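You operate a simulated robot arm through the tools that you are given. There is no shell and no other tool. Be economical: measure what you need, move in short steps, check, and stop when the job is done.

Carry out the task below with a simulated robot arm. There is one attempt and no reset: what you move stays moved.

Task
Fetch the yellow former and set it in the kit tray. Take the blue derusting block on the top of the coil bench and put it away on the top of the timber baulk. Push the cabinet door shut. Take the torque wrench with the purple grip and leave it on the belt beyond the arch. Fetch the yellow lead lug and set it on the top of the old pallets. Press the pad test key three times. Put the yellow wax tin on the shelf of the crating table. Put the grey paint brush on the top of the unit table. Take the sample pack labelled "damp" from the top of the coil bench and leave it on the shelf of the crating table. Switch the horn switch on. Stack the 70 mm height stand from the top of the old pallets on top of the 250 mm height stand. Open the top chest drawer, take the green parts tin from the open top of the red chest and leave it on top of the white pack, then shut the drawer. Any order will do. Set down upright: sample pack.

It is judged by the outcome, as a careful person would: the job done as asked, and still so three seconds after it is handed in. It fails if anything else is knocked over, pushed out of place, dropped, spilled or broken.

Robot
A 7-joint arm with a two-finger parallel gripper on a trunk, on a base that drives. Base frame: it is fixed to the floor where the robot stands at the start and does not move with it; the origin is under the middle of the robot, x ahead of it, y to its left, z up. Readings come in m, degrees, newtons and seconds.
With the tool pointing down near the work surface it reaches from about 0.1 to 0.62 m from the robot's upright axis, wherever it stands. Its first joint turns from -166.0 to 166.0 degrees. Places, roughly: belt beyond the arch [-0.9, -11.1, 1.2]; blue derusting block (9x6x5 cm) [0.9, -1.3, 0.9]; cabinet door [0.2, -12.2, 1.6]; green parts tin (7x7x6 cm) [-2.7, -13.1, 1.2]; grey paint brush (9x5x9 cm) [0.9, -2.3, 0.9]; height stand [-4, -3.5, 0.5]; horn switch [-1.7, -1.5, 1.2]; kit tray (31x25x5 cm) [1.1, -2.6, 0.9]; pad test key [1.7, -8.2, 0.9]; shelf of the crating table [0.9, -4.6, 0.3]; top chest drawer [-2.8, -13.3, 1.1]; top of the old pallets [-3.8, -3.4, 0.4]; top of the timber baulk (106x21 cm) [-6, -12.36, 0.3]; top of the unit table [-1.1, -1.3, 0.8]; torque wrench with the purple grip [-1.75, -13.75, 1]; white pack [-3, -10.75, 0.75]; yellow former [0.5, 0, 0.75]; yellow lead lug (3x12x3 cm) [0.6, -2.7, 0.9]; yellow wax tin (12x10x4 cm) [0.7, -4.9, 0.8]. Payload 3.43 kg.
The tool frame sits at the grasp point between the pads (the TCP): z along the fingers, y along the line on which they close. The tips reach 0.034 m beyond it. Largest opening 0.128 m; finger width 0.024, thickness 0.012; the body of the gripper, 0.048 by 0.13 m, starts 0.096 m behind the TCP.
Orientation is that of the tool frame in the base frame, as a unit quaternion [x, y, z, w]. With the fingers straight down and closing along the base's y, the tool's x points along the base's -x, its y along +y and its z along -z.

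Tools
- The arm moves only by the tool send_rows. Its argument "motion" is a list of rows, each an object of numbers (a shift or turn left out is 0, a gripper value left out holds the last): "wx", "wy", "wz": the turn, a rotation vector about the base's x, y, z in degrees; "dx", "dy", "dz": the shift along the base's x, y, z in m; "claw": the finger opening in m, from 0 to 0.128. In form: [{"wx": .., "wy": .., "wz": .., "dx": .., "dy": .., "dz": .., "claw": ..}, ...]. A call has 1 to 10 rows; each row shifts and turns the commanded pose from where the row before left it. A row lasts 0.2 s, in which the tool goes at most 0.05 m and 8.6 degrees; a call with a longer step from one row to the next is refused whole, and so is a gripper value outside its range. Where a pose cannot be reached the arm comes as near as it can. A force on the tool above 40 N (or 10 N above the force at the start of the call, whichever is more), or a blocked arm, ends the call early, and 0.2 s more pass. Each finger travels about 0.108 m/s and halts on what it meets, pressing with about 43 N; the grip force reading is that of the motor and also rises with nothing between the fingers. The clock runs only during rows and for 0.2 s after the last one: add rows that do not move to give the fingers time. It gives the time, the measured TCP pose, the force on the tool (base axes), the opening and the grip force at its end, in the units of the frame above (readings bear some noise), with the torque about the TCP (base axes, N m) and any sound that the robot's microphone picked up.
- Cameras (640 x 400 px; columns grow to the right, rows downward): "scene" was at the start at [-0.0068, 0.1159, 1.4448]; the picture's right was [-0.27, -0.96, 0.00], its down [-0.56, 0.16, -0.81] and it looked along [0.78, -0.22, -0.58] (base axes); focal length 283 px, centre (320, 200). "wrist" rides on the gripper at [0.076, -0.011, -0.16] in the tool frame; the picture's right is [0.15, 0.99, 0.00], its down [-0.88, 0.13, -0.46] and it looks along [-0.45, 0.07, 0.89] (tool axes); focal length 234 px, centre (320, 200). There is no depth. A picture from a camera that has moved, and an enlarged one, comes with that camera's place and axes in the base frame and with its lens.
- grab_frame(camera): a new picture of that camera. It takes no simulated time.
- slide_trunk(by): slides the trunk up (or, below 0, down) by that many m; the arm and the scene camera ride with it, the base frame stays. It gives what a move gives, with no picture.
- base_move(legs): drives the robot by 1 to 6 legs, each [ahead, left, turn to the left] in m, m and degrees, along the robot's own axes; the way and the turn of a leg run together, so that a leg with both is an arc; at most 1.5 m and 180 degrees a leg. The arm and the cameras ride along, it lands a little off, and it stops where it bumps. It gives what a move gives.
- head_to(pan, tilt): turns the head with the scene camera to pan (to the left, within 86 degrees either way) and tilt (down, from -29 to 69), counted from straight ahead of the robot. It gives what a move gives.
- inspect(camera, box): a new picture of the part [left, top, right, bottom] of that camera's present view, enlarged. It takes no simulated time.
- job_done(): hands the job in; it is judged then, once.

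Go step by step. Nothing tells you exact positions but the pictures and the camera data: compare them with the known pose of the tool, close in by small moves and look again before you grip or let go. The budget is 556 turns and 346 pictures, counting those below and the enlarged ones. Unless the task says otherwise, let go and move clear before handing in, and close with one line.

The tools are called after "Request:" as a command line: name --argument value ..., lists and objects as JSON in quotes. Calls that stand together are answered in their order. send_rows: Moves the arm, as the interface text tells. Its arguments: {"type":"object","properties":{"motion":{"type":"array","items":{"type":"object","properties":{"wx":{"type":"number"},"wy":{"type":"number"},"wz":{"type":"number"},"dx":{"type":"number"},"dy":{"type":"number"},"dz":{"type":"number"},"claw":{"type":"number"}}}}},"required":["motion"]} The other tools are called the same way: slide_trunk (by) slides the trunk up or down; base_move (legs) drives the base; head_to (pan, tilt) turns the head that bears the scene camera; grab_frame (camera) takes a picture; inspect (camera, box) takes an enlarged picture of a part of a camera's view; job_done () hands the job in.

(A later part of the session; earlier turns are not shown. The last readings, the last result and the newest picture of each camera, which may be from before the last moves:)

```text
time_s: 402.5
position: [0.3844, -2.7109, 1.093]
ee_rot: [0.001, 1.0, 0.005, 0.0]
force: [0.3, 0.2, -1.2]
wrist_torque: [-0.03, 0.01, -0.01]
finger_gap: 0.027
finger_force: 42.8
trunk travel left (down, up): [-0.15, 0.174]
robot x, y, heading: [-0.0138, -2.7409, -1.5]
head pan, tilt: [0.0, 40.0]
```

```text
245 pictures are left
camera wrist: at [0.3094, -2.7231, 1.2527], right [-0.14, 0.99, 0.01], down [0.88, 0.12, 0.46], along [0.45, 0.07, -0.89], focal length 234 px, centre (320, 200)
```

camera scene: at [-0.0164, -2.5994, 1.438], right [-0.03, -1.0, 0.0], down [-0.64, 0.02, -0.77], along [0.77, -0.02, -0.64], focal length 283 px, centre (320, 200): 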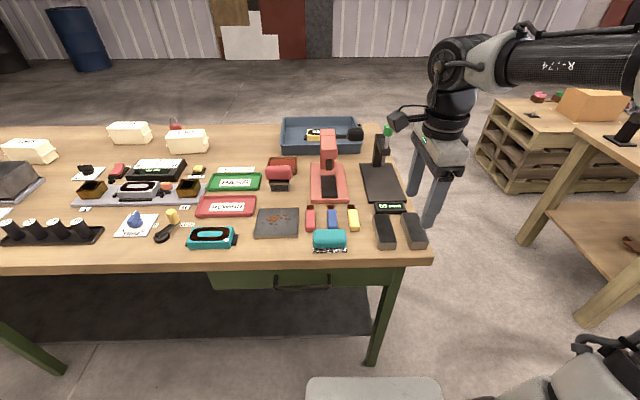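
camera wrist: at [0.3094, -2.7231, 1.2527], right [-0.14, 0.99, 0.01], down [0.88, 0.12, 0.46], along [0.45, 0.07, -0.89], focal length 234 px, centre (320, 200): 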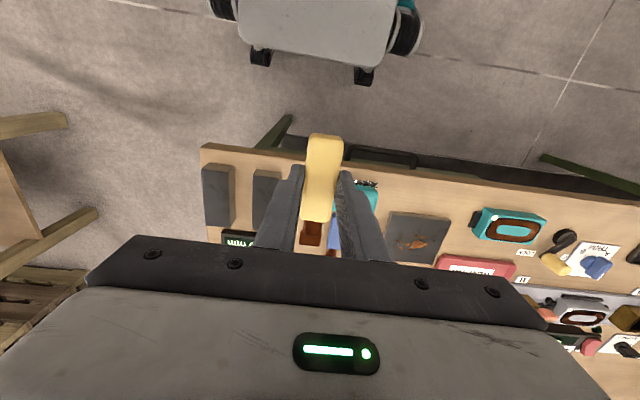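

Lug held. Driving to the pallets' east side along y≈−3.33.

Request:
base_move --legs '[[-0.3, -0.6, 0], [0, 0, 91], [0, 0, 91], [1.3, 0, 0], [0.8, 0, 0]]'

Request:
head_to --pan 5 --tilt 40

Request:
grab_frame --camera "scene"

```text
time_s: 426.7
position: [-2.8317, -3.4338, 1.0928]
ee_rot: [1.0, 0.023, 0.0, 0.004]
force: [-0.7, -0.5, -1.4]
wrist_torque: [-0.02, 0.0, -0.03]
finger_gap: 0.0267
finger_force: 43.2
trunk travel left (down, up): [-0.15, 0.174]
robot x, y, heading: [-2.4337, -3.3834, -179.1]
head pan, tilt: [0.0, 40.0]
```

```text
time_s: 427.4
position: [-2.8306, -3.4334, 1.0932]
ee_rot: [1.0, 0.023, 0.001, 0.004]
force: [-0.4, 0.5, -0.2]
wrist_torque: [-0.04, 0.01, 0.01]
finger_gap: 0.0266
finger_force: 43.0
trunk travel left (down, up): [-0.15, 0.174]
robot x, y, heading: [-2.4337, -3.3805, -178.9]
head pan, tilt: [5.0, 40.0]
```

```text
244 pictures are left
camera scene: at [-2.426, -3.533, 1.438], right [-0.11, 0.99, 0.0], down [0.64, 0.07, -0.77], along [-0.76, -0.08, -0.64], focal length 283 px, centre (320, 200)
```

scene: 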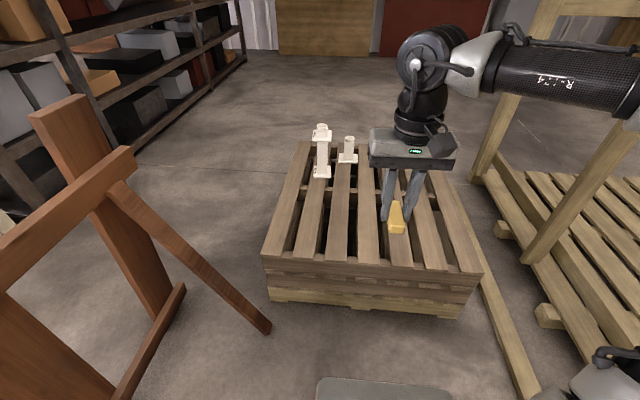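

Request:
base_move --legs '[[0.38, 0, -1]]'

Request:
slide_trunk --by -0.14

Request:
send_rows --motion '[{"dz": -0.045, "dx": -0.02}, {"dz": -0.045, "dx": -0.02}, {"dz": -0.045, "dx": -0.02}, {"dz": -0.045, "dx": -0.02}, {"dz": -0.045, "dx": -0.02}, {"dz": -0.045, "dx": -0.02}]'

Request:
grab_frame --camera "wrist"

Request:
grab_frame --camera "scene"

```text
time_s: 429.8
position: [-3.2133, -3.4262, 1.0922]
ee_rot: [1.0, 0.01, 0.0, 0.004]
force: [0.0, -0.1, -0.8]
wrist_torque: [0.01, 0.02, -0.01]
finger_gap: 0.0267
finger_force: 43.0
trunk travel left (down, up): [-0.15, 0.174]
robot x, y, heading: [-2.8133, -3.39, 179.8]
head pan, tilt: [5.0, 40.0]
```

```text
time_s: 431.4
position: [-3.2131, -3.426, 0.9535]
ee_rot: [1.0, 0.011, 0.0, 0.003]
force: [0.2, -1.0, -1.0]
wrist_torque: [0.01, -0.02, 0.01]
finger_gap: 0.0269
finger_force: 43.0
trunk travel left (down, up): [-0.01, 0.314]
robot x, y, heading: [-2.8119, -3.3891, 179.8]
head pan, tilt: [5.0, 40.0]
```

```text
time_s: 432.8
position: [-3.3339, -3.425, 0.6848]
ee_rot: [1.0, 0.012, -0.001, 0.003]
force: [-0.1, -0.3, -0.3]
wrist_torque: [0.0, 0.01, 0.02]
finger_gap: 0.0271
finger_force: 43.1
trunk travel left (down, up): [-0.01, 0.314]
robot x, y, heading: [-2.8136, -3.385, 179.8]
head pan, tilt: [5.0, 40.0]
```

```text
243 pictures are left
camera wrist: at [-3.259, -3.4116, 0.8452], right [0.17, -0.99, 0.01], down [-0.88, -0.15, 0.46], along [-0.45, -0.08, -0.89], focal length 234 px, centre (320, 200)
```

wrist: 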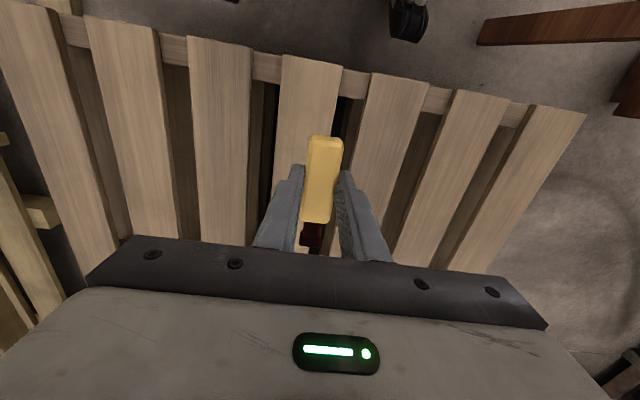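

```text
242 pictures are left
camera scene: at [-2.8108, -3.5362, 1.2981], right [-0.08, 1.0, 0.0], down [0.64, 0.05, -0.77], along [-0.76, -0.06, -0.64], focal length 283 px, centre (320, 200)
```

scene: 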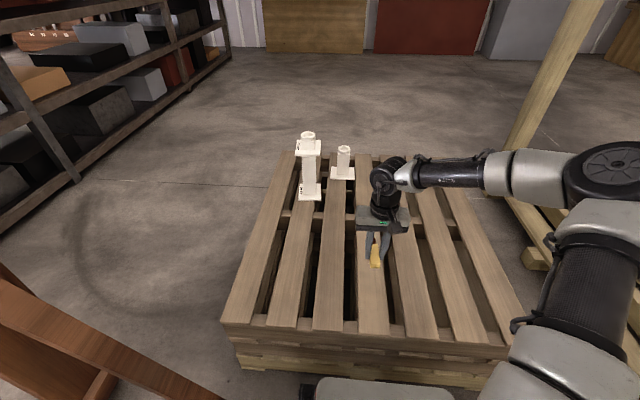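

I'll shift 24 mm in +y to centre on the slat, then lower the lug onto it.

Request:
send_rows --motion '[{"dy": 0.024, "dx": -0.01}, {"dz": -0.045}, {"dz": -0.045}, {"dz": -0.045}, {"dz": -0.045}, {"dz": -0.03}, {"dz": -0.01}, {}]'

Request:
grab_frame --camera "wrist"

```text
time_s: 434.6
position: [-3.345, -3.4028, 0.4623]
ee_rot: [1.0, 0.011, -0.001, 0.004]
force: [-0.6, -0.3, -0.4]
wrist_torque: [0.02, 0.01, -0.01]
finger_gap: 0.0269
finger_force: 42.7
trunk travel left (down, up): [-0.01, 0.314]
robot x, y, heading: [-2.8151, -3.387, 179.8]
head pan, tilt: [5.0, 40.0]
```

```text
241 pictures are left
camera wrist: at [-3.2685, -3.3881, 0.6226], right [0.17, -0.99, 0.01], down [-0.88, -0.15, 0.46], along [-0.45, -0.08, -0.89], focal length 234 px, centre (320, 200)
```

wrist: 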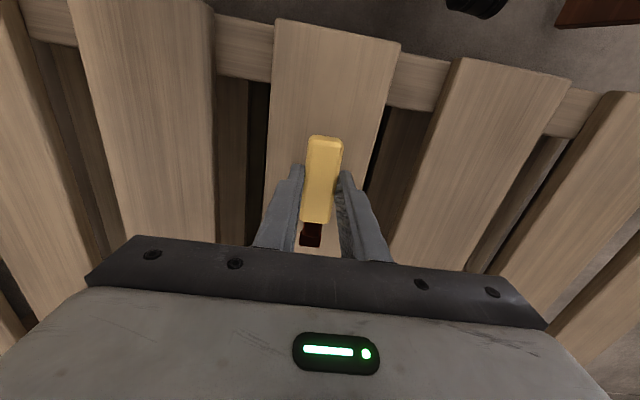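

Request:
send_rows --motion '[{"dz": -0.008}, {"dz": -0.004}, {"dz": -0.003}, {"dz": -0.003}, {"dz": -0.003}, {}]'

```text
time_s: 436.0
position: [-3.3445, -3.4038, 0.4434]
ee_rot: [1.0, 0.01, -0.001, 0.003]
force: [1.5, 0.7, 8.0]
wrist_torque: [0.1, 0.09, -0.03]
finger_gap: 0.0266
finger_force: 42.8
trunk travel left (down, up): [-0.01, 0.314]
robot x, y, heading: [-2.8133, -3.3879, 179.7]
head pan, tilt: [5.0, 40.0]
```

Contact. Releasing and rising.

Request:
send_rows --motion '[{"claw": 0.035}, {"claw": 0.055}, {}, {"dz": 0.03}, {"dz": 0.045}, {"dz": 0.045}, {"dz": 0.045}, {"dz": 0.045}, {"dz": 0.045}, {"dz": 0.045}]'

Request:
grab_frame --camera "wrist"

Request:
slide_trunk --by 0.14

Request:
grab_frame --camera "scene"

```text
time_s: 438.2
position: [-3.3412, -3.4025, 0.7408]
ee_rot: [1.0, 0.01, 0.0, 0.003]
force: [-0.4, 0.1, 0.2]
wrist_torque: [-0.02, 0.0, 0.0]
finger_gap: 0.0549
finger_force: 0.1
trunk travel left (down, up): [-0.01, 0.314]
robot x, y, heading: [-2.8159, -3.3914, 179.8]
head pan, tilt: [5.0, 40.0]
```

```text
240 pictures are left
camera wrist: at [-3.2661, -3.3894, 0.9003], right [0.17, -0.99, 0.01], down [-0.88, -0.15, 0.46], along [-0.45, -0.08, -0.89], focal length 234 px, centre (320, 200)
```

wrist: 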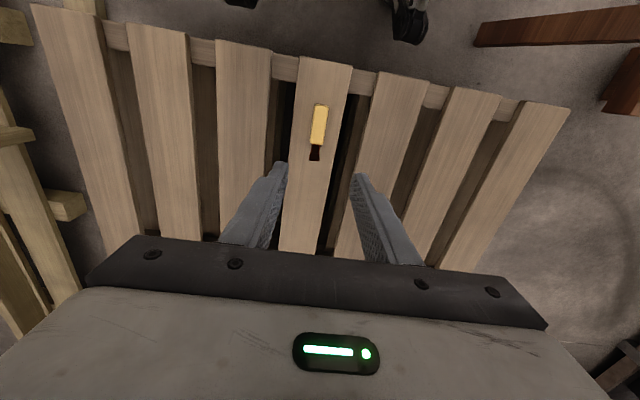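

```text
time_s: 439.9
position: [-3.3419, -3.4035, 0.88]
ee_rot: [1.0, 0.011, 0.0, 0.003]
force: [0.2, -0.3, 0.9]
wrist_torque: [0.0, 0.03, 0.01]
finger_gap: 0.0549
finger_force: 0.0
trunk travel left (down, up): [-0.15, 0.174]
robot x, y, heading: [-2.813, -3.3906, 179.9]
head pan, tilt: [5.0, 40.0]
```

```text
239 pictures are left
camera scene: at [-2.8112, -3.5362, 1.4379], right [-0.08, 1.0, 0.0], down [0.64, 0.05, -0.77], along [-0.76, -0.06, -0.64], focal length 283 px, centre (320, 200)
```

scene: 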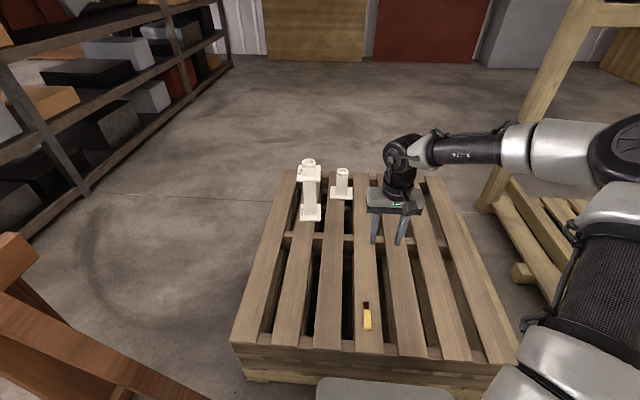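

The lug is placed on the slat. Next the DAMP pack: I retract and reverse straight back through the gap to the far side of the bench, staying faced −x.

Request:
send_rows --motion '[{"dz": 0.045}, {"dz": 0.045}, {"dz": 0.045}, {"dz": 0.045}, {"dx": 0.045}, {"dx": 0.045}, {"dx": 0.045}]'

Request:
base_move --legs '[[-1.4, 0, 0], [-1.4, 0, 0]]'

```text
time_s: 441.5
position: [-3.2048, -3.4005, 1.057]
ee_rot: [1.0, 0.01, 0.0, 0.004]
force: [0.6, -0.3, -0.6]
wrist_torque: [-0.02, -0.02, 0.02]
finger_gap: 0.0549
finger_force: 0.1
trunk travel left (down, up): [-0.15, 0.174]
robot x, y, heading: [-2.8121, -3.3891, 179.8]
head pan, tilt: [5.0, 40.0]
```

```text
time_s: 455.1
position: [-0.3968, -3.4614, 1.057]
ee_rot: [1.0, -0.011, 0.0, 0.003]
force: [-0.2, 0.3, -0.7]
wrist_torque: [-0.01, -0.03, -0.02]
finger_gap: 0.0548
finger_force: 0.1
trunk travel left (down, up): [-0.15, 0.174]
robot x, y, heading: [-0.0061, -3.4658, 177.3]
head pan, tilt: [5.0, 40.0]
```

Request:
base_move --legs '[[0, -0.06, 2.5], [-0.9, 0, 0], [-0.95, 0, 0]]'

```text
time_s: 465.3
position: [1.4604, -3.4158, 1.0576]
ee_rot: [1.0, 0.017, -0.001, 0.003]
force: [-1.2, 0.4, 0.1]
wrist_torque: [-0.01, 0.02, 0.0]
finger_gap: 0.0552
finger_force: 0.1
trunk travel left (down, up): [-0.15, 0.174]
robot x, y, heading: [1.8548, -3.3949, -179.2]
head pan, tilt: [5.0, 40.0]
```

Request:
base_move --legs '[[0, -1.1, -0.8], [0, -1.1, 0]]'

Request:
head_to --pan 0 --tilt 40

Request:
grab_frame --camera "scene"

Request:
grab_frame --camera "wrist"

```text
time_s: 486.6
position: [1.4054, -1.2286, 1.0586]
ee_rot: [0.999, 0.034, 0.001, 0.004]
force: [-0.9, -0.3, -0.1]
wrist_torque: [0.0, -0.01, 0.0]
finger_gap: 0.0548
finger_force: 0.1
trunk travel left (down, up): [-0.15, 0.174]
robot x, y, heading: [1.7975, -1.1959, -177.7]
head pan, tilt: [5.0, 40.0]
```

```text
time_s: 487.3
position: [1.4055, -1.2285, 1.0576]
ee_rot: [0.999, 0.035, 0.001, 0.005]
force: [0.6, -0.1, 0.6]
wrist_torque: [0.01, -0.02, -0.02]
finger_gap: 0.055
finger_force: 0.1
trunk travel left (down, up): [-0.15, 0.174]
robot x, y, heading: [1.7971, -1.1963, -177.5]
head pan, tilt: [0.0, 40.0]
```

```text
238 pictures are left
camera scene: at [1.8038, -1.3378, 1.438], right [-0.04, 1.0, 0.0], down [0.64, 0.03, -0.77], along [-0.77, -0.03, -0.64], focal length 283 px, centre (320, 200)
```

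scene: 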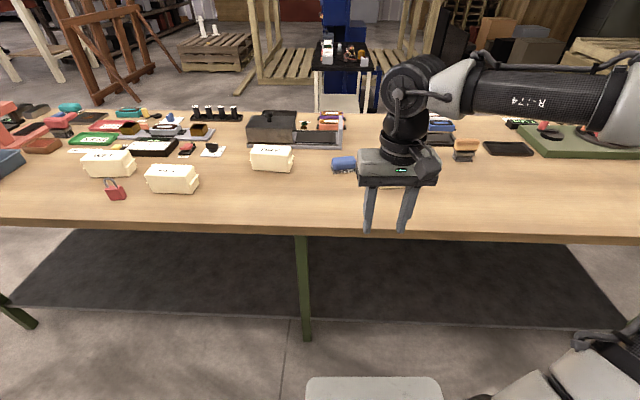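

```text
237 pictures are left
camera wrist: at [1.4796, -1.2113, 1.2178], right [0.21, -0.98, 0.01], down [-0.87, -0.19, 0.46], along [-0.45, -0.1, -0.89], focal length 234 px, centre (320, 200)
```

wrist: 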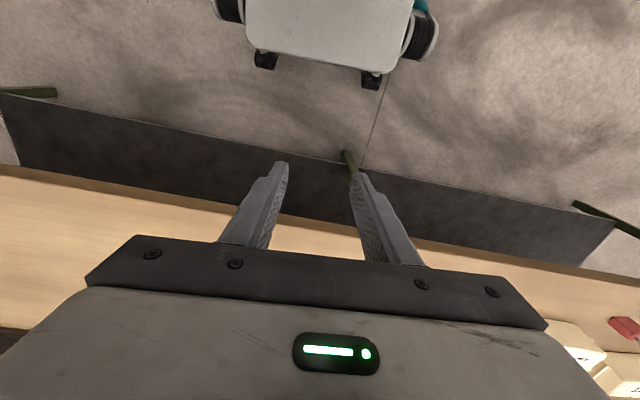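

Request:
base_move --legs '[[0.2, 0, -2]]'

Request:
send_rows --motion '[{"dz": 0.04, "claw": 0.1}, {"dz": 0.04}, {"dx": -0.03}, {"dx": -0.03}]'

Request:
grab_frame --camera "wrist"

Request:
grab_frame --camera "scene"

```text
time_s: 488.8
position: [1.2082, -1.2191, 1.0571]
ee_rot: [1.0, 0.015, 0.0, 0.003]
force: [0.7, 0.9, -0.1]
wrist_torque: [0.0, 0.0, 0.01]
finger_gap: 0.0552
finger_force: 0.1
trunk travel left (down, up): [-0.15, 0.174]
robot x, y, heading: [1.5992, -1.2043, -179.7]
head pan, tilt: [0.0, 40.0]
```

```text
time_s: 489.8
position: [1.1483, -1.2164, 1.1373]
ee_rot: [1.0, 0.016, 0.0, 0.003]
force: [0.2, 0.2, 0.4]
wrist_torque: [-0.01, 0.03, 0.02]
finger_gap: 0.1
finger_force: 0.1
trunk travel left (down, up): [-0.15, 0.174]
robot x, y, heading: [1.6002, -1.2028, -179.8]
head pan, tilt: [0.0, 40.0]
```

```text
236 pictures are left
camera wrist: at [1.2232, -1.2024, 1.2967], right [0.18, -0.98, 0.01], down [-0.88, -0.15, 0.46], along [-0.45, -0.09, -0.89], focal length 234 px, centre (320, 200)
```

wrist: 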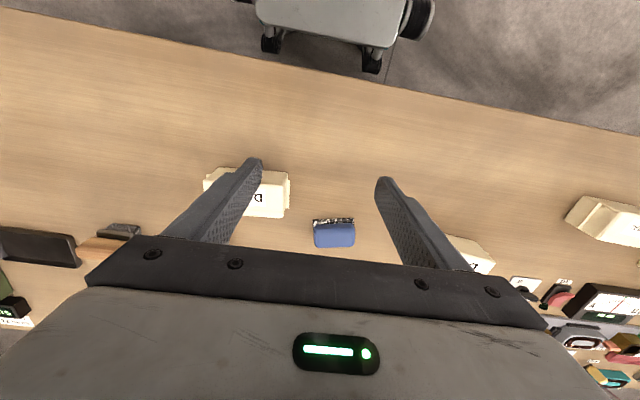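

```text
235 pictures are left
camera scene: at [1.6024, -1.3427, 1.438], right [0.0, 1.0, 0.0], down [0.64, 0.0, -0.77], along [-0.77, 0.0, -0.64], focal length 283 px, centre (320, 200)
```

scene: 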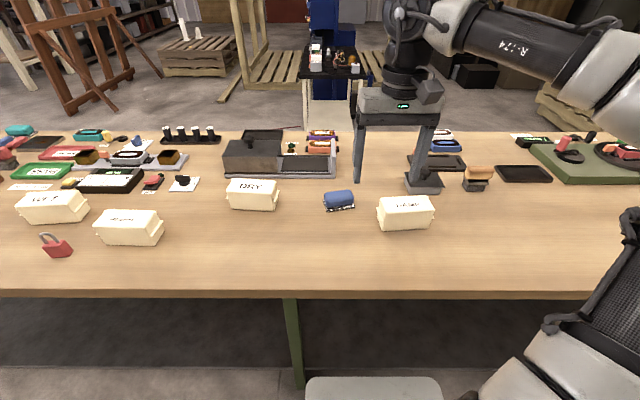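

Request:
send_rows --motion '[{"dx": -0.035, "dy": 0.03}, {"dx": -0.035, "dy": 0.03}, {"dx": -0.03, "dy": 0.03}]'

Request:
grab_frame --camera "wrist"

Request:
inspect --camera "scene" --box '[320, 160, 480, 260]'

```text
time_s: 490.6
position: [1.0466, -1.1278, 1.1384]
ee_rot: [1.0, 0.016, 0.0, 0.005]
force: [0.4, 0.7, 1.0]
wrist_torque: [0.05, 0.02, -0.01]
finger_gap: 0.0999
finger_force: 0.0
trunk travel left (down, up): [-0.15, 0.174]
robot x, y, heading: [1.5946, -1.2014, -179.6]
head pan, tilt: [0.0, 40.0]
```

```text
234 pictures are left
camera wrist: at [1.1218, -1.113, 1.2981], right [0.18, -0.98, 0.01], down [-0.88, -0.15, 0.46], along [-0.45, -0.09, -0.89], focal length 234 px, centre (320, 200)
```

wrist: 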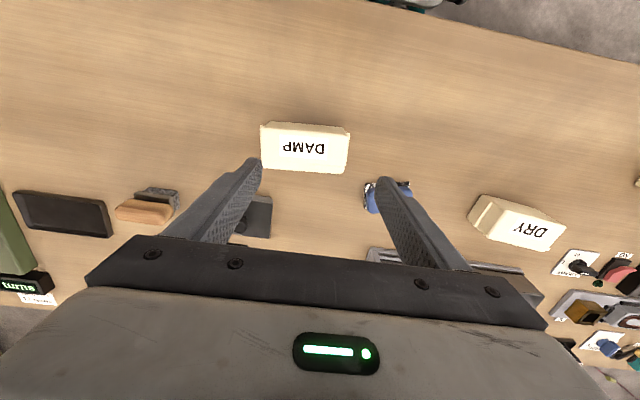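

```text
4.00 times, centred on (400, 210) of scene
camera zoom: at [1.6024, -1.3428, 1.438], right [0.0, 1.0, 0.0], down [0.64, 0.0, -0.77], along [-0.77, 0.0, -0.64], focal length 1133 px, centre (0, 160)
```

zoom: 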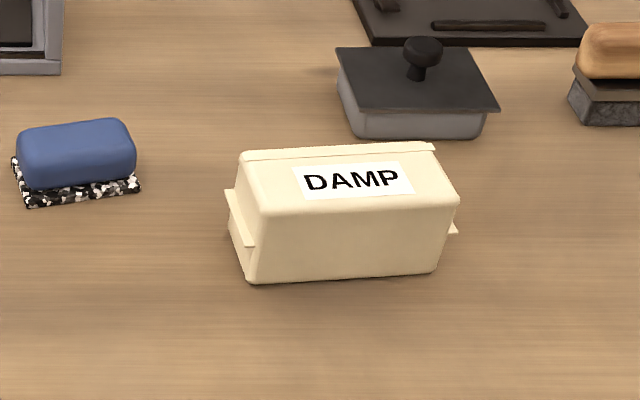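

The DAMP pack lies with its length along y. It must go on a shelf under the crating-table top, so before grasping I'll survey that shelf to choose the grasp direction.

Request:
send_rows --motion '[{"dx": 0.045}, {"dx": 0.045}, {"dx": 0.045}]'

Request:
base_move --legs '[[-0.3, 0, 0], [0, 0.95, 0], [0, 0.9, 0]]'

Request:
head_to --pan 60 --tilt 30

Request:
grab_frame --camera "scene"

```text
time_s: 491.4
position: [1.1832, -1.1271, 1.1391]
ee_rot: [1.0, 0.015, 0.0, 0.003]
force: [-0.6, -0.7, -1.1]
wrist_torque: [-0.02, -0.03, 0.0]
finger_gap: 0.1001
finger_force: 0.0
trunk travel left (down, up): [-0.15, 0.174]
robot x, y, heading: [1.5963, -1.2016, -179.6]
head pan, tilt: [0.0, 40.0]
```

```text
time_s: 511.4
position: [1.4914, -3.004, 1.1386]
ee_rot: [1.0, 0.018, 0.0, 0.003]
force: [-0.7, 0.5, -0.3]
wrist_torque: [0.02, -0.03, -0.03]
finger_gap: 0.1001
finger_force: 0.0
trunk travel left (down, up): [-0.15, 0.174]
robot x, y, heading: [1.9067, -3.0771, -179.5]
head pan, tilt: [0.0, 40.0]
```

```text
time_s: 512.7
position: [1.491, -3.0029, 1.1374]
ee_rot: [1.0, 0.017, 0.001, 0.003]
force: [0.1, 0.3, -0.1]
wrist_torque: [0.0, -0.03, 0.0]
finger_gap: 0.1002
finger_force: 0.1
trunk travel left (down, up): [-0.15, 0.174]
robot x, y, heading: [1.9073, -3.0772, -179.6]
head pan, tilt: [60.0, 30.0]
```

```text
232 pictures are left
camera scene: at [1.9519, -3.2964, 1.4533], right [-0.87, 0.49, 0.0], down [0.25, 0.44, -0.87], along [-0.43, -0.75, -0.5], focal length 283 px, centre (320, 200)
```

scene: 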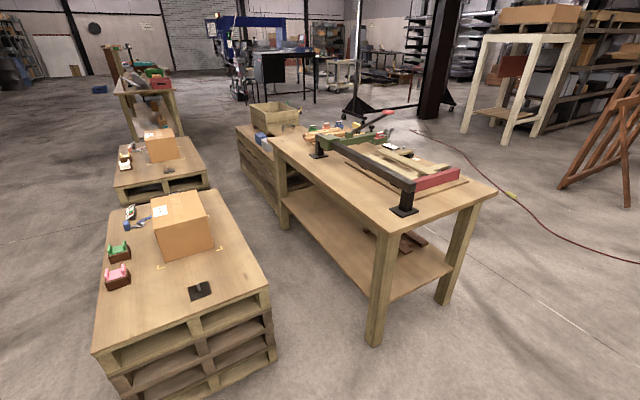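

The shelf is open from the north end (y≈−3.95), with its east half seemingly empty. I'll stand in the gap facing −y to look closely and test reach with a tilted tool.

Request:
base_move --legs '[[0, 0.35, -0.4], [0.85, 0, 0], [0, 0, 90]]'

Request:
head_to --pan 5 --tilt 50

Request:
grab_frame --camera "scene"

Request:
grab_frame --camera "wrist"

```text
time_s: 524.7
position: [0.9792, -3.8409, 1.1394]
ee_rot: [0.696, 0.718, 0.003, 0.003]
force: [-0.3, -0.2, -0.4]
wrist_torque: [0.04, 0.0, 0.01]
finger_gap: 0.1002
finger_force: 0.2
trunk travel left (down, up): [-0.15, 0.174]
robot x, y, heading: [1.0554, -3.4259, -89.9]
head pan, tilt: [60.0, 30.0]
```

```text
time_s: 525.9
position: [0.9785, -3.8396, 1.1375]
ee_rot: [0.697, 0.717, 0.002, 0.003]
force: [0.4, 0.1, -0.7]
wrist_torque: [-0.01, 0.03, -0.02]
finger_gap: 0.1
finger_force: 0.0
trunk travel left (down, up): [-0.15, 0.174]
robot x, y, heading: [1.0537, -3.4274, -89.7]
head pan, tilt: [5.0, 50.0]
```

```text
231 pictures are left
camera scene: at [1.2005, -3.4126, 1.4238], right [-1.0, -0.09, 0.0], down [-0.07, 0.76, -0.64], along [0.06, -0.64, -0.77], focal length 283 px, centre (320, 200)
```

scene: 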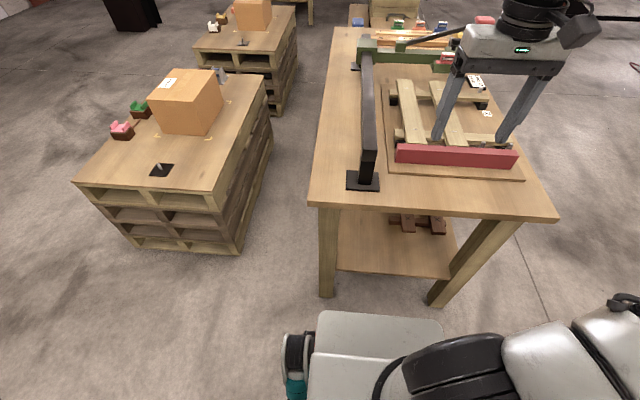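

```text
230 pictures are left
camera wrist: at [0.964, -3.766, 1.2987], right [0.98, 0.17, 0.01], down [0.15, -0.88, 0.46], along [0.09, -0.45, -0.89], focal length 234 px, centre (320, 200)
```

wrist: 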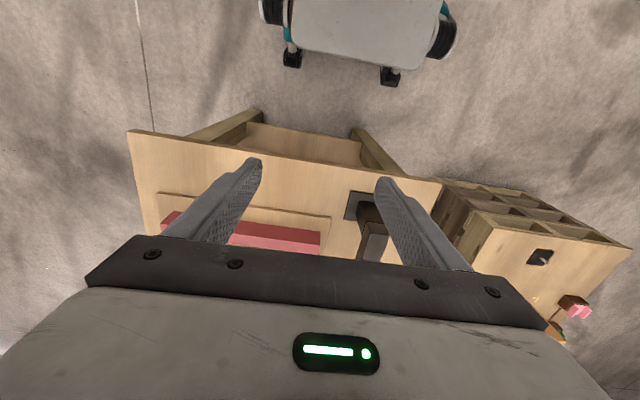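

The shelf's north edge is just under the top's edge, legs at x≈0.67 and 1.20, and the near shelf area is empty. I'll test whether the arm can reach the shelf with the tool tilted 45° forward.

Request:
send_rows --motion '[{"wx": -7.5, "dx": 0.01, "dy": 0.02}, {"wx": -7.5, "dx": 0.01, "dy": 0.02}, {"wx": -7.5, "dx": 0.01, "dy": 0.02}, {"wx": -7.5, "dx": 0.01}, {"wx": -7.5, "dx": 0.01}, {"wx": -7.5, "dx": 0.01}]'

Request:
slide_trunk --by -0.14

Request:
send_rows --motion '[{"dz": -0.045}, {"dz": -0.045}, {"dz": -0.045}, {"dz": -0.045}, {"dz": -0.045}, {"dz": -0.045}, {"dz": -0.045}, {"dz": -0.045}, {"dz": -0.045}, {"dz": -0.045}]'

Request:
grab_frame --camera "wrist"

Request:
grab_frame --camera "scene"

```text
time_s: 527.3
position: [1.0395, -3.7819, 1.1386]
ee_rot: [0.643, 0.664, -0.272, 0.269]
force: [0.6, -0.7, 0.1]
wrist_torque: [0.01, 0.0, 0.01]
finger_gap: 0.1001
finger_force: 0.0
trunk travel left (down, up): [-0.15, 0.174]
robot x, y, heading: [1.0562, -3.4261, -89.8]
head pan, tilt: [5.0, 50.0]
```

```text
time_s: 529.0
position: [1.0405, -3.7806, 0.9984]
ee_rot: [0.642, 0.664, -0.272, 0.27]
force: [-0.1, 0.7, 0.0]
wrist_torque: [0.01, -0.01, 0.03]
finger_gap: 0.1004
finger_force: 0.2
trunk travel left (down, up): [-0.01, 0.314]
robot x, y, heading: [1.0556, -3.4232, -90.0]
head pan, tilt: [5.0, 50.0]
```

```text
time_s: 531.2
position: [1.0257, -3.8945, 0.6248]
ee_rot: [0.642, 0.664, -0.271, 0.27]
force: [0.4, 0.6, 0.2]
wrist_torque: [0.03, -0.03, 0.01]
finger_gap: 0.0998
finger_force: 0.0
out of reach, approached as far as the arm can: row 1, 2, 3, 4, 5, 6, 7
trunk travel left (down, up): [-0.01, 0.314]
robot x, y, heading: [1.0548, -3.4276, -90.0]
head pan, tilt: [5.0, 50.0]
```

```text
229 pictures are left
camera wrist: at [1.0104, -3.7296, 0.6836], right [0.98, 0.13, -0.12], down [0.15, -0.3, 0.94], along [0.09, -0.95, -0.31], focal length 234 px, centre (320, 200)
```

wrist: 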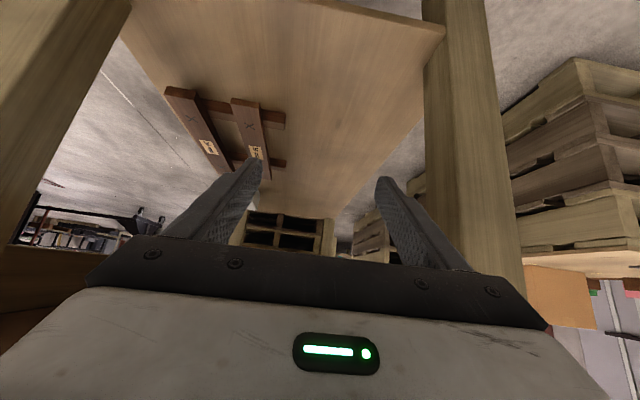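

```text
228 pictures are left
camera scene: at [1.2004, -3.4123, 1.2839], right [-1.0, -0.09, 0.0], down [-0.07, 0.76, -0.64], along [0.06, -0.64, -0.77], focal length 283 px, centre (320, 200)
```

scene: 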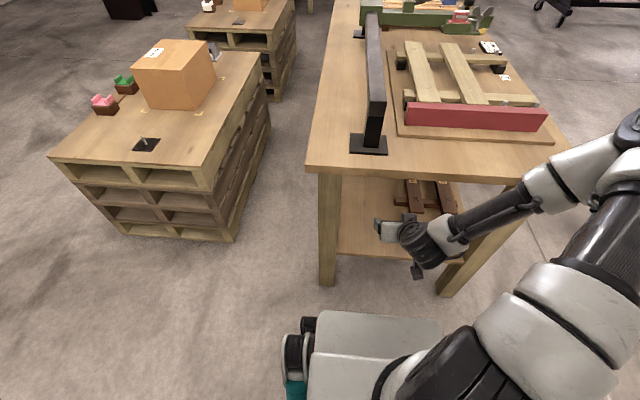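

The tilted tool goes under the edge fine. Testing the final depth near the shelf.

Request:
send_rows --motion '[{"dz": -0.04}, {"dz": -0.04}, {"dz": -0.04}, {"dz": -0.04}, {"dz": -0.04}, {"dy": -0.04}, {"dy": -0.04}, {"dy": -0.04}, {"dy": -0.04}]'

Request:
grab_frame --camera "wrist"

Request:
grab_frame --camera "scene"

```text
time_s: 533.2
position: [1.0273, -4.0557, 0.423]
ee_rot: [0.642, 0.664, -0.271, 0.269]
force: [0.4, 0.8, -0.6]
wrist_torque: [0.04, -0.01, 0.06]
finger_gap: 0.1
finger_force: 0.0
trunk travel left (down, up): [-0.01, 0.314]
robot x, y, heading: [1.0564, -3.4264, -89.8]
head pan, tilt: [5.0, 50.0]
```

```text
227 pictures are left
camera wrist: at [1.0123, -3.8893, 0.4834], right [0.98, 0.13, -0.12], down [0.15, -0.3, 0.94], along [0.09, -0.95, -0.31], focal length 234 px, centre (320, 200)
```

wrist: 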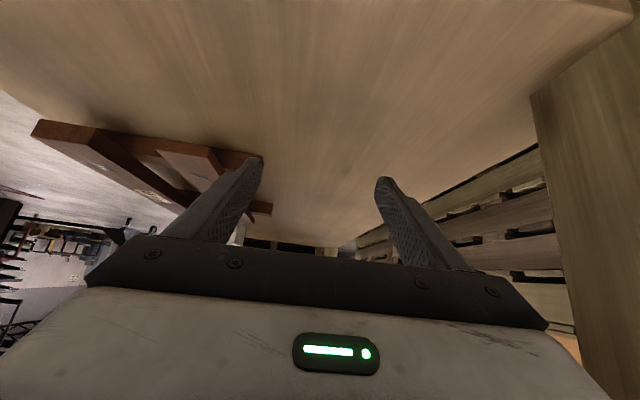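

```text
226 pictures are left
camera scene: at [1.2004, -3.4125, 1.2838], right [-1.0, -0.09, 0.0], down [-0.07, 0.76, -0.64], along [0.06, -0.64, -0.77], focal length 283 px, centre (320, 200)
```

scene: 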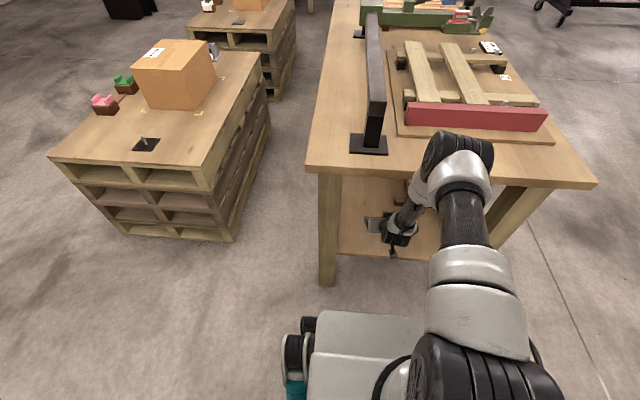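

Request:
send_rows --motion '[{"dz": -0.03, "dy": -0.01}, {"dz": -0.02, "dy": -0.01}, {}]'

Request:
head_to --pan -15 --tilt 45

Request:
grab_frame --camera "scene"

```text
time_s: 534.0
position: [1.0277, -4.0772, 0.3739]
ee_rot: [0.643, 0.663, -0.273, 0.27]
force: [0.0, -0.5, 0.2]
wrist_torque: [-0.01, -0.01, -0.02]
finger_gap: 0.1
finger_force: 0.0
trunk travel left (down, up): [-0.01, 0.314]
robot x, y, heading: [1.0571, -3.4264, -89.9]
head pan, tilt: [5.0, 50.0]
```

```text
time_s: 534.8
position: [1.027, -4.076, 0.3737]
ee_rot: [0.643, 0.663, -0.272, 0.27]
force: [-0.7, 0.6, 0.3]
wrist_torque: [0.0, 0.03, -0.01]
finger_gap: 0.0999
finger_force: 0.2
trunk travel left (down, up): [-0.01, 0.314]
robot x, y, heading: [1.0554, -3.4232, -89.7]
head pan, tilt: [-15.0, 45.0]
```

```text
225 pictures are left
camera scene: at [1.1728, -3.4146, 1.2907], right [-0.97, 0.25, 0.0], down [0.18, 0.68, -0.71], along [-0.18, -0.68, -0.71], focal length 283 px, centre (320, 200)
```

scene: 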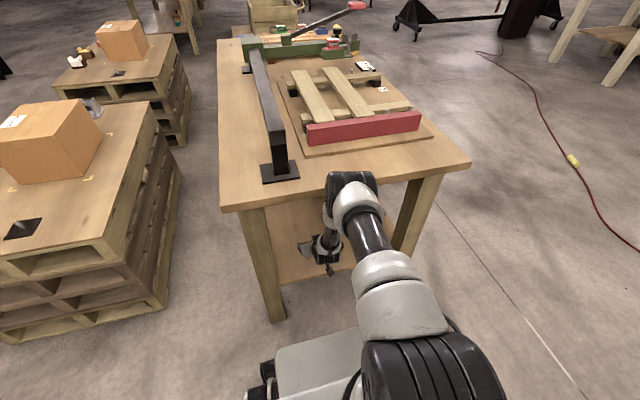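

The arm reaches the shelf at 45° without contact. I'll withdraw the same way and go pick the DAMP pack with that same tool attitude.

Request:
send_rows --motion '[{"dz": 0.03, "dy": 0.01}, {"dz": 0.02, "dy": 0.01}, {"dy": 0.04}, {"dy": 0.04}, {"dy": 0.04}, {"dy": 0.04}, {"dz": 0.04}, {"dz": 0.04}, {"dz": 0.04}, {"dz": 0.04}]'

Request:
send_rows --motion '[{"dz": 0.04, "dy": 0.01}, {"dz": 0.045}, {"dz": 0.045}, {"dz": 0.045}, {"dz": 0.045}, {"dz": 0.045}, {"dz": 0.045}]'

Request:
slide_trunk --by 0.14

```text
time_s: 537.0
position: [1.028, -3.8966, 0.5842]
ee_rot: [0.643, 0.664, -0.271, 0.269]
force: [-0.1, -0.7, 0.1]
wrist_torque: [0.03, 0.0, 0.0]
finger_gap: 0.1001
finger_force: 0.0
trunk travel left (down, up): [-0.01, 0.314]
robot x, y, heading: [1.0581, -3.4248, -89.8]
head pan, tilt: [-15.0, 45.0]
```

```text
time_s: 538.6
position: [1.025, -3.8923, 0.8915]
ee_rot: [0.646, 0.663, -0.269, 0.265]
force: [0.0, -0.2, -0.5]
wrist_torque: [-0.01, 0.0, 0.02]
finger_gap: 0.1003
finger_force: 0.0
out of reach, approached as far as the arm can: row 3, 4
trunk travel left (down, up): [-0.01, 0.314]
robot x, y, heading: [1.0526, -3.4258, -90.0]
head pan, tilt: [-15.0, 45.0]
```

```text
time_s: 540.3
position: [1.0276, -3.8932, 1.0349]
ee_rot: [0.644, 0.665, -0.269, 0.266]
force: [0.5, 0.7, -0.1]
wrist_torque: [0.0, 0.04, 0.01]
finger_gap: 0.1001
finger_force: 0.1
trunk travel left (down, up): [-0.15, 0.174]
robot x, y, heading: [1.0584, -3.4266, -90.1]
head pan, tilt: [-15.0, 45.0]
```

Request:
send_rows --motion '[{"dz": 0.04}, {"dz": 0.04}, {"dz": 0.03}]'

Request:
base_move --legs '[[0, 0, -90], [-0.85, 0, 0], [0, -1.1, 0], [0, -1.1, 0], [0.28, 0, 0]]'

```text
time_s: 541.1
position: [1.024, -3.8986, 1.0621]
ee_rot: [0.676, 0.662, -0.197, 0.258]
force: [0.0, 0.2, 0.4]
wrist_torque: [0.02, 0.04, 0.0]
finger_gap: 0.0999
finger_force: 0.1
out of reach, approached as far as the arm can: row 1
trunk travel left (down, up): [-0.15, 0.174]
robot x, y, heading: [1.0538, -3.4275, -89.9]
head pan, tilt: [-15.0, 45.0]
stopped in row 3: the arm was blocked; the commanded pose is now the measured one
```

```text
time_s: 572.0
position: [1.1851, -1.1732, 1.0614]
ee_rot: [0.946, -0.012, -0.321, 0.044]
force: [0.3, 0.2, -0.8]
wrist_torque: [0.02, 0.01, -0.02]
finger_gap: 0.1001
finger_force: 0.1
trunk travel left (down, up): [-0.15, 0.174]
robot x, y, heading: [1.655, -1.208, 180.2]
head pan, tilt: [-15.0, 45.0]
```

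The pose got slightly skewed; I'll rotate the tool (≈90° about z with small corrections) to lean toward −y with fingers closing along x.

Request:
send_rows --motion '[{"wz": 8.1, "wy": 0.9, "wx": -0.16, "dz": 0.005, "dx": -0.006, "dy": 0.006}, {"wz": 8.1, "wy": 0.9, "wx": -0.16, "dz": 0.005, "dx": -0.006, "dy": 0.006}, {"wz": 8.1, "wy": 0.9, "wx": -0.16, "dz": 0.005, "dx": -0.006, "dy": 0.006}, {"wz": 8.1, "wy": 0.9, "wx": -0.16, "dx": -0.006, "dy": 0.006}, {"wz": 8.1, "wy": 0.9, "wx": -0.16, "dx": -0.006, "dy": 0.006}, {"wz": 8.1, "wy": 0.9, "wx": -0.16, "dx": -0.006, "dy": 0.006}, {"wz": 8.1, "wy": 0.9, "wx": -0.16, "dx": -0.006, "dy": 0.006}, {"wz": 8.1, "wy": 0.9, "wx": -0.16, "dx": -0.006, "dy": 0.006}, {"wz": 8.1, "wy": 0.9, "wx": -0.16, "dx": -0.006}, {"wz": 8.1, "wy": 0.9, "wx": -0.16, "dx": -0.006}]'

Request:
send_rows --motion '[{"wz": 8.1, "wy": 0.9, "wx": -0.16}, {}]'

Request:
grab_frame --camera "wrist"

Request:
head_to --pan 5 --tilt 40

Request:
grab_frame --camera "scene"

```text
time_s: 574.2
position: [1.1248, -1.1269, 1.076]
ee_rot: [0.7, 0.604, -0.283, 0.254]
force: [-0.4, 0.2, 0.0]
wrist_torque: [0.01, 0.02, 0.01]
finger_gap: 0.1
finger_force: 0.1
trunk travel left (down, up): [-0.15, 0.174]
robot x, y, heading: [1.6561, -1.2108, 179.7]
head pan, tilt: [-15.0, 45.0]
```

```text
time_s: 574.8
position: [1.1241, -1.1268, 1.0762]
ee_rot: [0.653, 0.653, -0.271, 0.27]
force: [-0.8, -0.1, 0.5]
wrist_torque: [-0.02, -0.01, 0.0]
finger_gap: 0.1003
finger_force: 0.1
trunk travel left (down, up): [-0.15, 0.174]
robot x, y, heading: [1.658, -1.2085, 179.8]
head pan, tilt: [-15.0, 45.0]
```

```text
224 pictures are left
camera wrist: at [1.1136, -0.961, 1.1365], right [0.99, 0.1, -0.1], down [0.13, -0.3, 0.94], along [0.07, -0.95, -0.31], focal length 234 px, centre (320, 200)
```

wrist: 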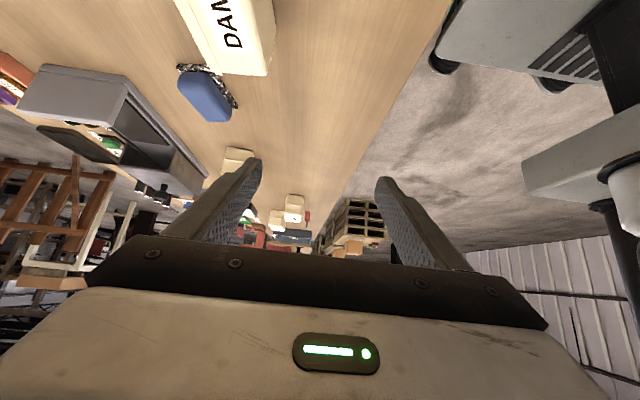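

```text
time_s: 575.6
position: [1.1241, -1.1271, 1.0775]
ee_rot: [0.654, 0.652, -0.272, 0.27]
force: [0.5, -0.4, 0.0]
wrist_torque: [-0.02, 0.02, -0.01]
finger_gap: 0.0997
finger_force: 0.0
trunk travel left (down, up): [-0.15, 0.174]
robot x, y, heading: [1.6534, -1.21, 180.1]
head pan, tilt: [5.0, 40.0]
```

```text
223 pictures are left
camera scene: at [1.6599, -1.3557, 1.438], right [-0.08, 1.0, 0.0], down [0.64, 0.05, -0.77], along [-0.76, -0.06, -0.64], focal length 283 px, centre (320, 200)
```

scene: 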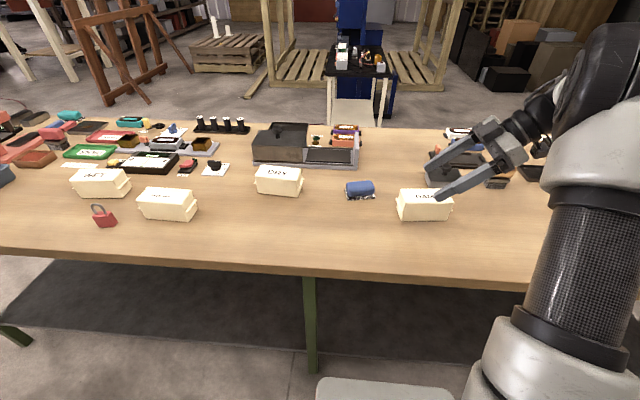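

Request:
inspect --camera "scene" --box '[360, 160, 480, 240]'

Request:
inspect --camera "wrist" --box '[140, 0, 320, 130]'

```text
5.00 times, centred on (420, 200) of scene
camera zoom: at [1.6599, -1.3557, 1.438], right [-0.08, 1.0, 0.0], down [0.64, 0.05, -0.77], along [-0.76, -0.06, -0.64], focal length 1416 px, centre (-180, 200)
```

zoom: 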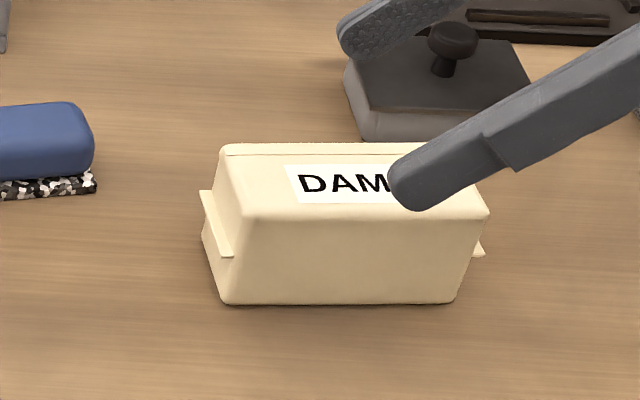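

```text
3.08 times, centred on (230, 65) of wrist
camera zoom: at [1.114, -0.961, 1.1366], right [0.99, 0.1, -0.1], down [0.13, -0.3, 0.94], along [0.06, -0.95, -0.31], focal length 720 px, centre (597, 615)
```

zoom: 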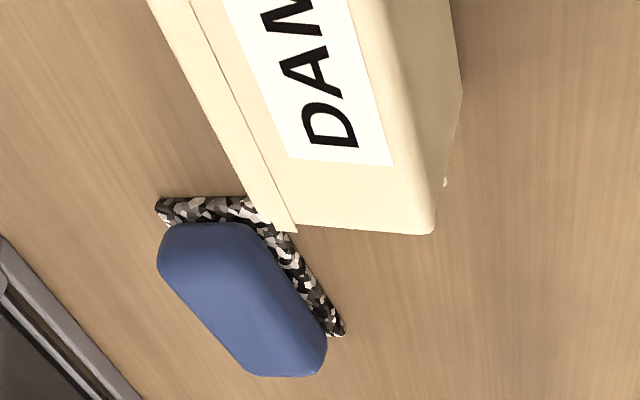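

Pack centre ≈(1.007, −1.099), width 60 mm, top z≈0.924, rotated ~4°. I'll align above it and check.

Request:
send_rows --motion '[{"wz": 4.3, "dx": -0.03, "dy": 0.007}, {"dx": -0.03, "dy": 0.007}, {"dx": -0.03, "dy": 0.007}, {"dx": -0.027, "dy": 0.007}, {"dz": -0.04}, {"dz": -0.03}, {}]'

Request:
inspect --camera "scene" --box '[340, 140, 500, 240]'

Request:
grab_frame --camera "wrist"

```text
time_s: 577.2
position: [1.0165, -1.1021, 1.0087]
ee_rot: [0.629, 0.677, -0.26, 0.28]
force: [0.7, -0.6, -0.2]
wrist_torque: [0.02, 0.0, -0.01]
finger_gap: 0.1001
finger_force: 0.1
out of reach, approached as far as the arm can: row 4
trunk travel left (down, up): [-0.15, 0.174]
robot x, y, heading: [1.6553, -1.2043, 179.8]
head pan, tilt: [5.0, 40.0]
```

```text
4.00 times, centred on (420, 190) of scene
camera zoom: at [1.6598, -1.3557, 1.438], right [-0.08, 1.0, 0.0], down [0.64, 0.05, -0.77], along [-0.76, -0.06, -0.64], focal length 1133 px, centre (-80, 240)
```

zoom: 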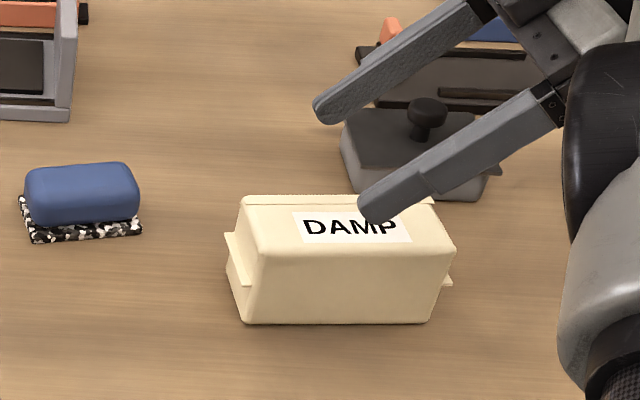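

```text
219 pictures are left
camera wrist: at [0.9927, -0.9368, 1.0678], right [0.98, 0.17, -0.1], down [0.15, -0.29, 0.94], along [0.13, -0.94, -0.31], focal length 234 px, centre (320, 200)
```

wrist: 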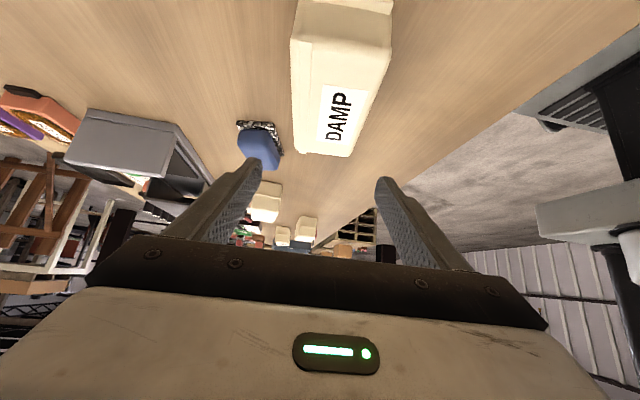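

Request:
base_move --legs '[[0.06, 0, 0]]'

Request:
send_rows --motion '[{"dx": 0.03, "dz": -0.01}, {"dx": 0.02, "dz": -0.01}, {}]'

Request:
grab_frame --camera "wrist"

```text
time_s: 578.2
position: [0.957, -1.1009, 1.0104]
ee_rot: [0.629, 0.677, -0.261, 0.28]
force: [0.7, -0.1, 0.4]
wrist_torque: [-0.01, -0.01, -0.01]
finger_gap: 0.1
finger_force: 0.0
trunk travel left (down, up): [-0.15, 0.174]
robot x, y, heading: [1.598, -1.209, 179.9]
head pan, tilt: [5.0, 40.0]
```

```text
time_s: 579.0
position: [1.0082, -1.0996, 0.9886]
ee_rot: [0.628, 0.678, -0.26, 0.28]
force: [-0.1, -0.3, -0.2]
wrist_torque: [0.04, 0.03, -0.01]
finger_gap: 0.1002
finger_force: 0.1
trunk travel left (down, up): [-0.15, 0.174]
robot x, y, heading: [1.598, -1.2087, 180.0]
head pan, tilt: [5.0, 40.0]
```

```text
218 pictures are left
camera wrist: at [0.9843, -0.9351, 1.048], right [0.98, 0.18, -0.1], down [0.15, -0.29, 0.94], along [0.14, -0.94, -0.31], focal length 234 px, centre (320, 200)
```

wrist: 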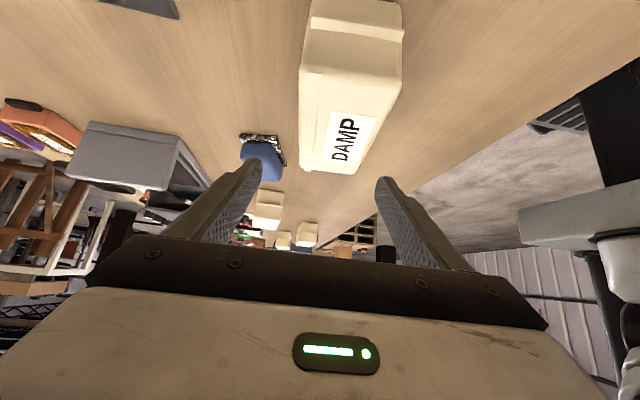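

Request:
send_rows --motion '[{"wz": 1.5, "dx": 0.009}, {"dz": -0.03}, {"dz": -0.03}, {}]'

Request:
grab_frame --camera "wrist"

Request:
inspect --camera "scene" --box '[340, 140, 500, 240]'

```text
time_s: 580.0
position: [1.017, -1.1004, 0.9295]
ee_rot: [0.62, 0.685, -0.257, 0.284]
force: [0.4, 0.4, -0.1]
wrist_torque: [-0.03, 0.0, -0.04]
finger_gap: 0.1001
finger_force: 0.0
trunk travel left (down, up): [-0.15, 0.174]
robot x, y, heading: [1.5962, -1.2102, 179.9]
head pan, tilt: [5.0, 40.0]
```

```text
217 pictures are left
camera wrist: at [0.9887, -0.9369, 0.9895], right [0.97, 0.2, -0.1], down [0.16, -0.29, 0.94], along [0.16, -0.94, -0.31], focal length 234 px, centre (320, 200)
```

wrist: 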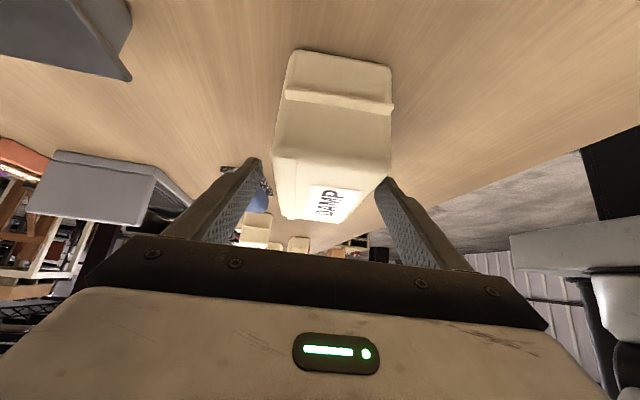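

```text
4.00 times, centred on (420, 190) of scene
camera zoom: at [1.6012, -1.3556, 1.438], right [-0.09, 1.0, 0.0], down [0.64, 0.05, -0.77], along [-0.76, -0.07, -0.64], focal length 1133 px, centre (-80, 240)
```

zoom: 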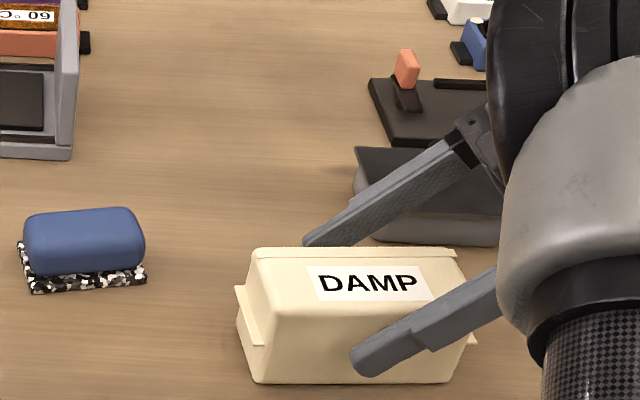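

Request:
send_rows --motion '[{"dx": 0.008}, {"dz": -0.015}, {"dz": -0.012}, {}]'

Request:
grab_frame --camera "wrist"

```text
time_s: 581.0
position: [1.0253, -1.1021, 0.9024]
ee_rot: [0.62, 0.685, -0.257, 0.284]
force: [0.3, -0.4, -1.1]
wrist_torque: [0.01, -0.04, 0.02]
finger_gap: 0.0997
finger_force: 0.1
trunk travel left (down, up): [-0.15, 0.174]
robot x, y, heading: [1.5976, -1.2075, 179.9]
head pan, tilt: [5.0, 40.0]
```

```text
215 pictures are left
camera wrist: at [0.9969, -0.9383, 0.9618], right [0.97, 0.2, -0.1], down [0.16, -0.29, 0.94], along [0.16, -0.94, -0.31], focal length 234 px, centre (320, 200)
```

wrist: 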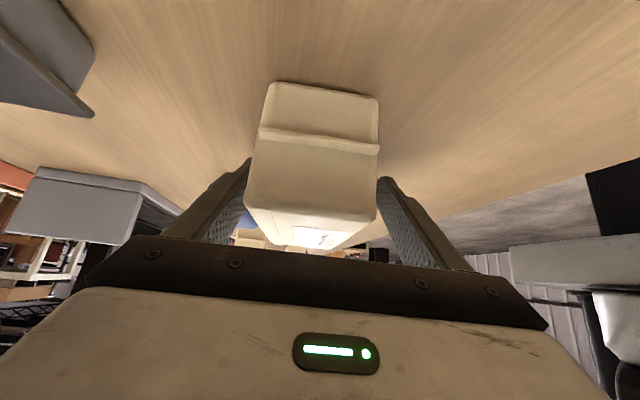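

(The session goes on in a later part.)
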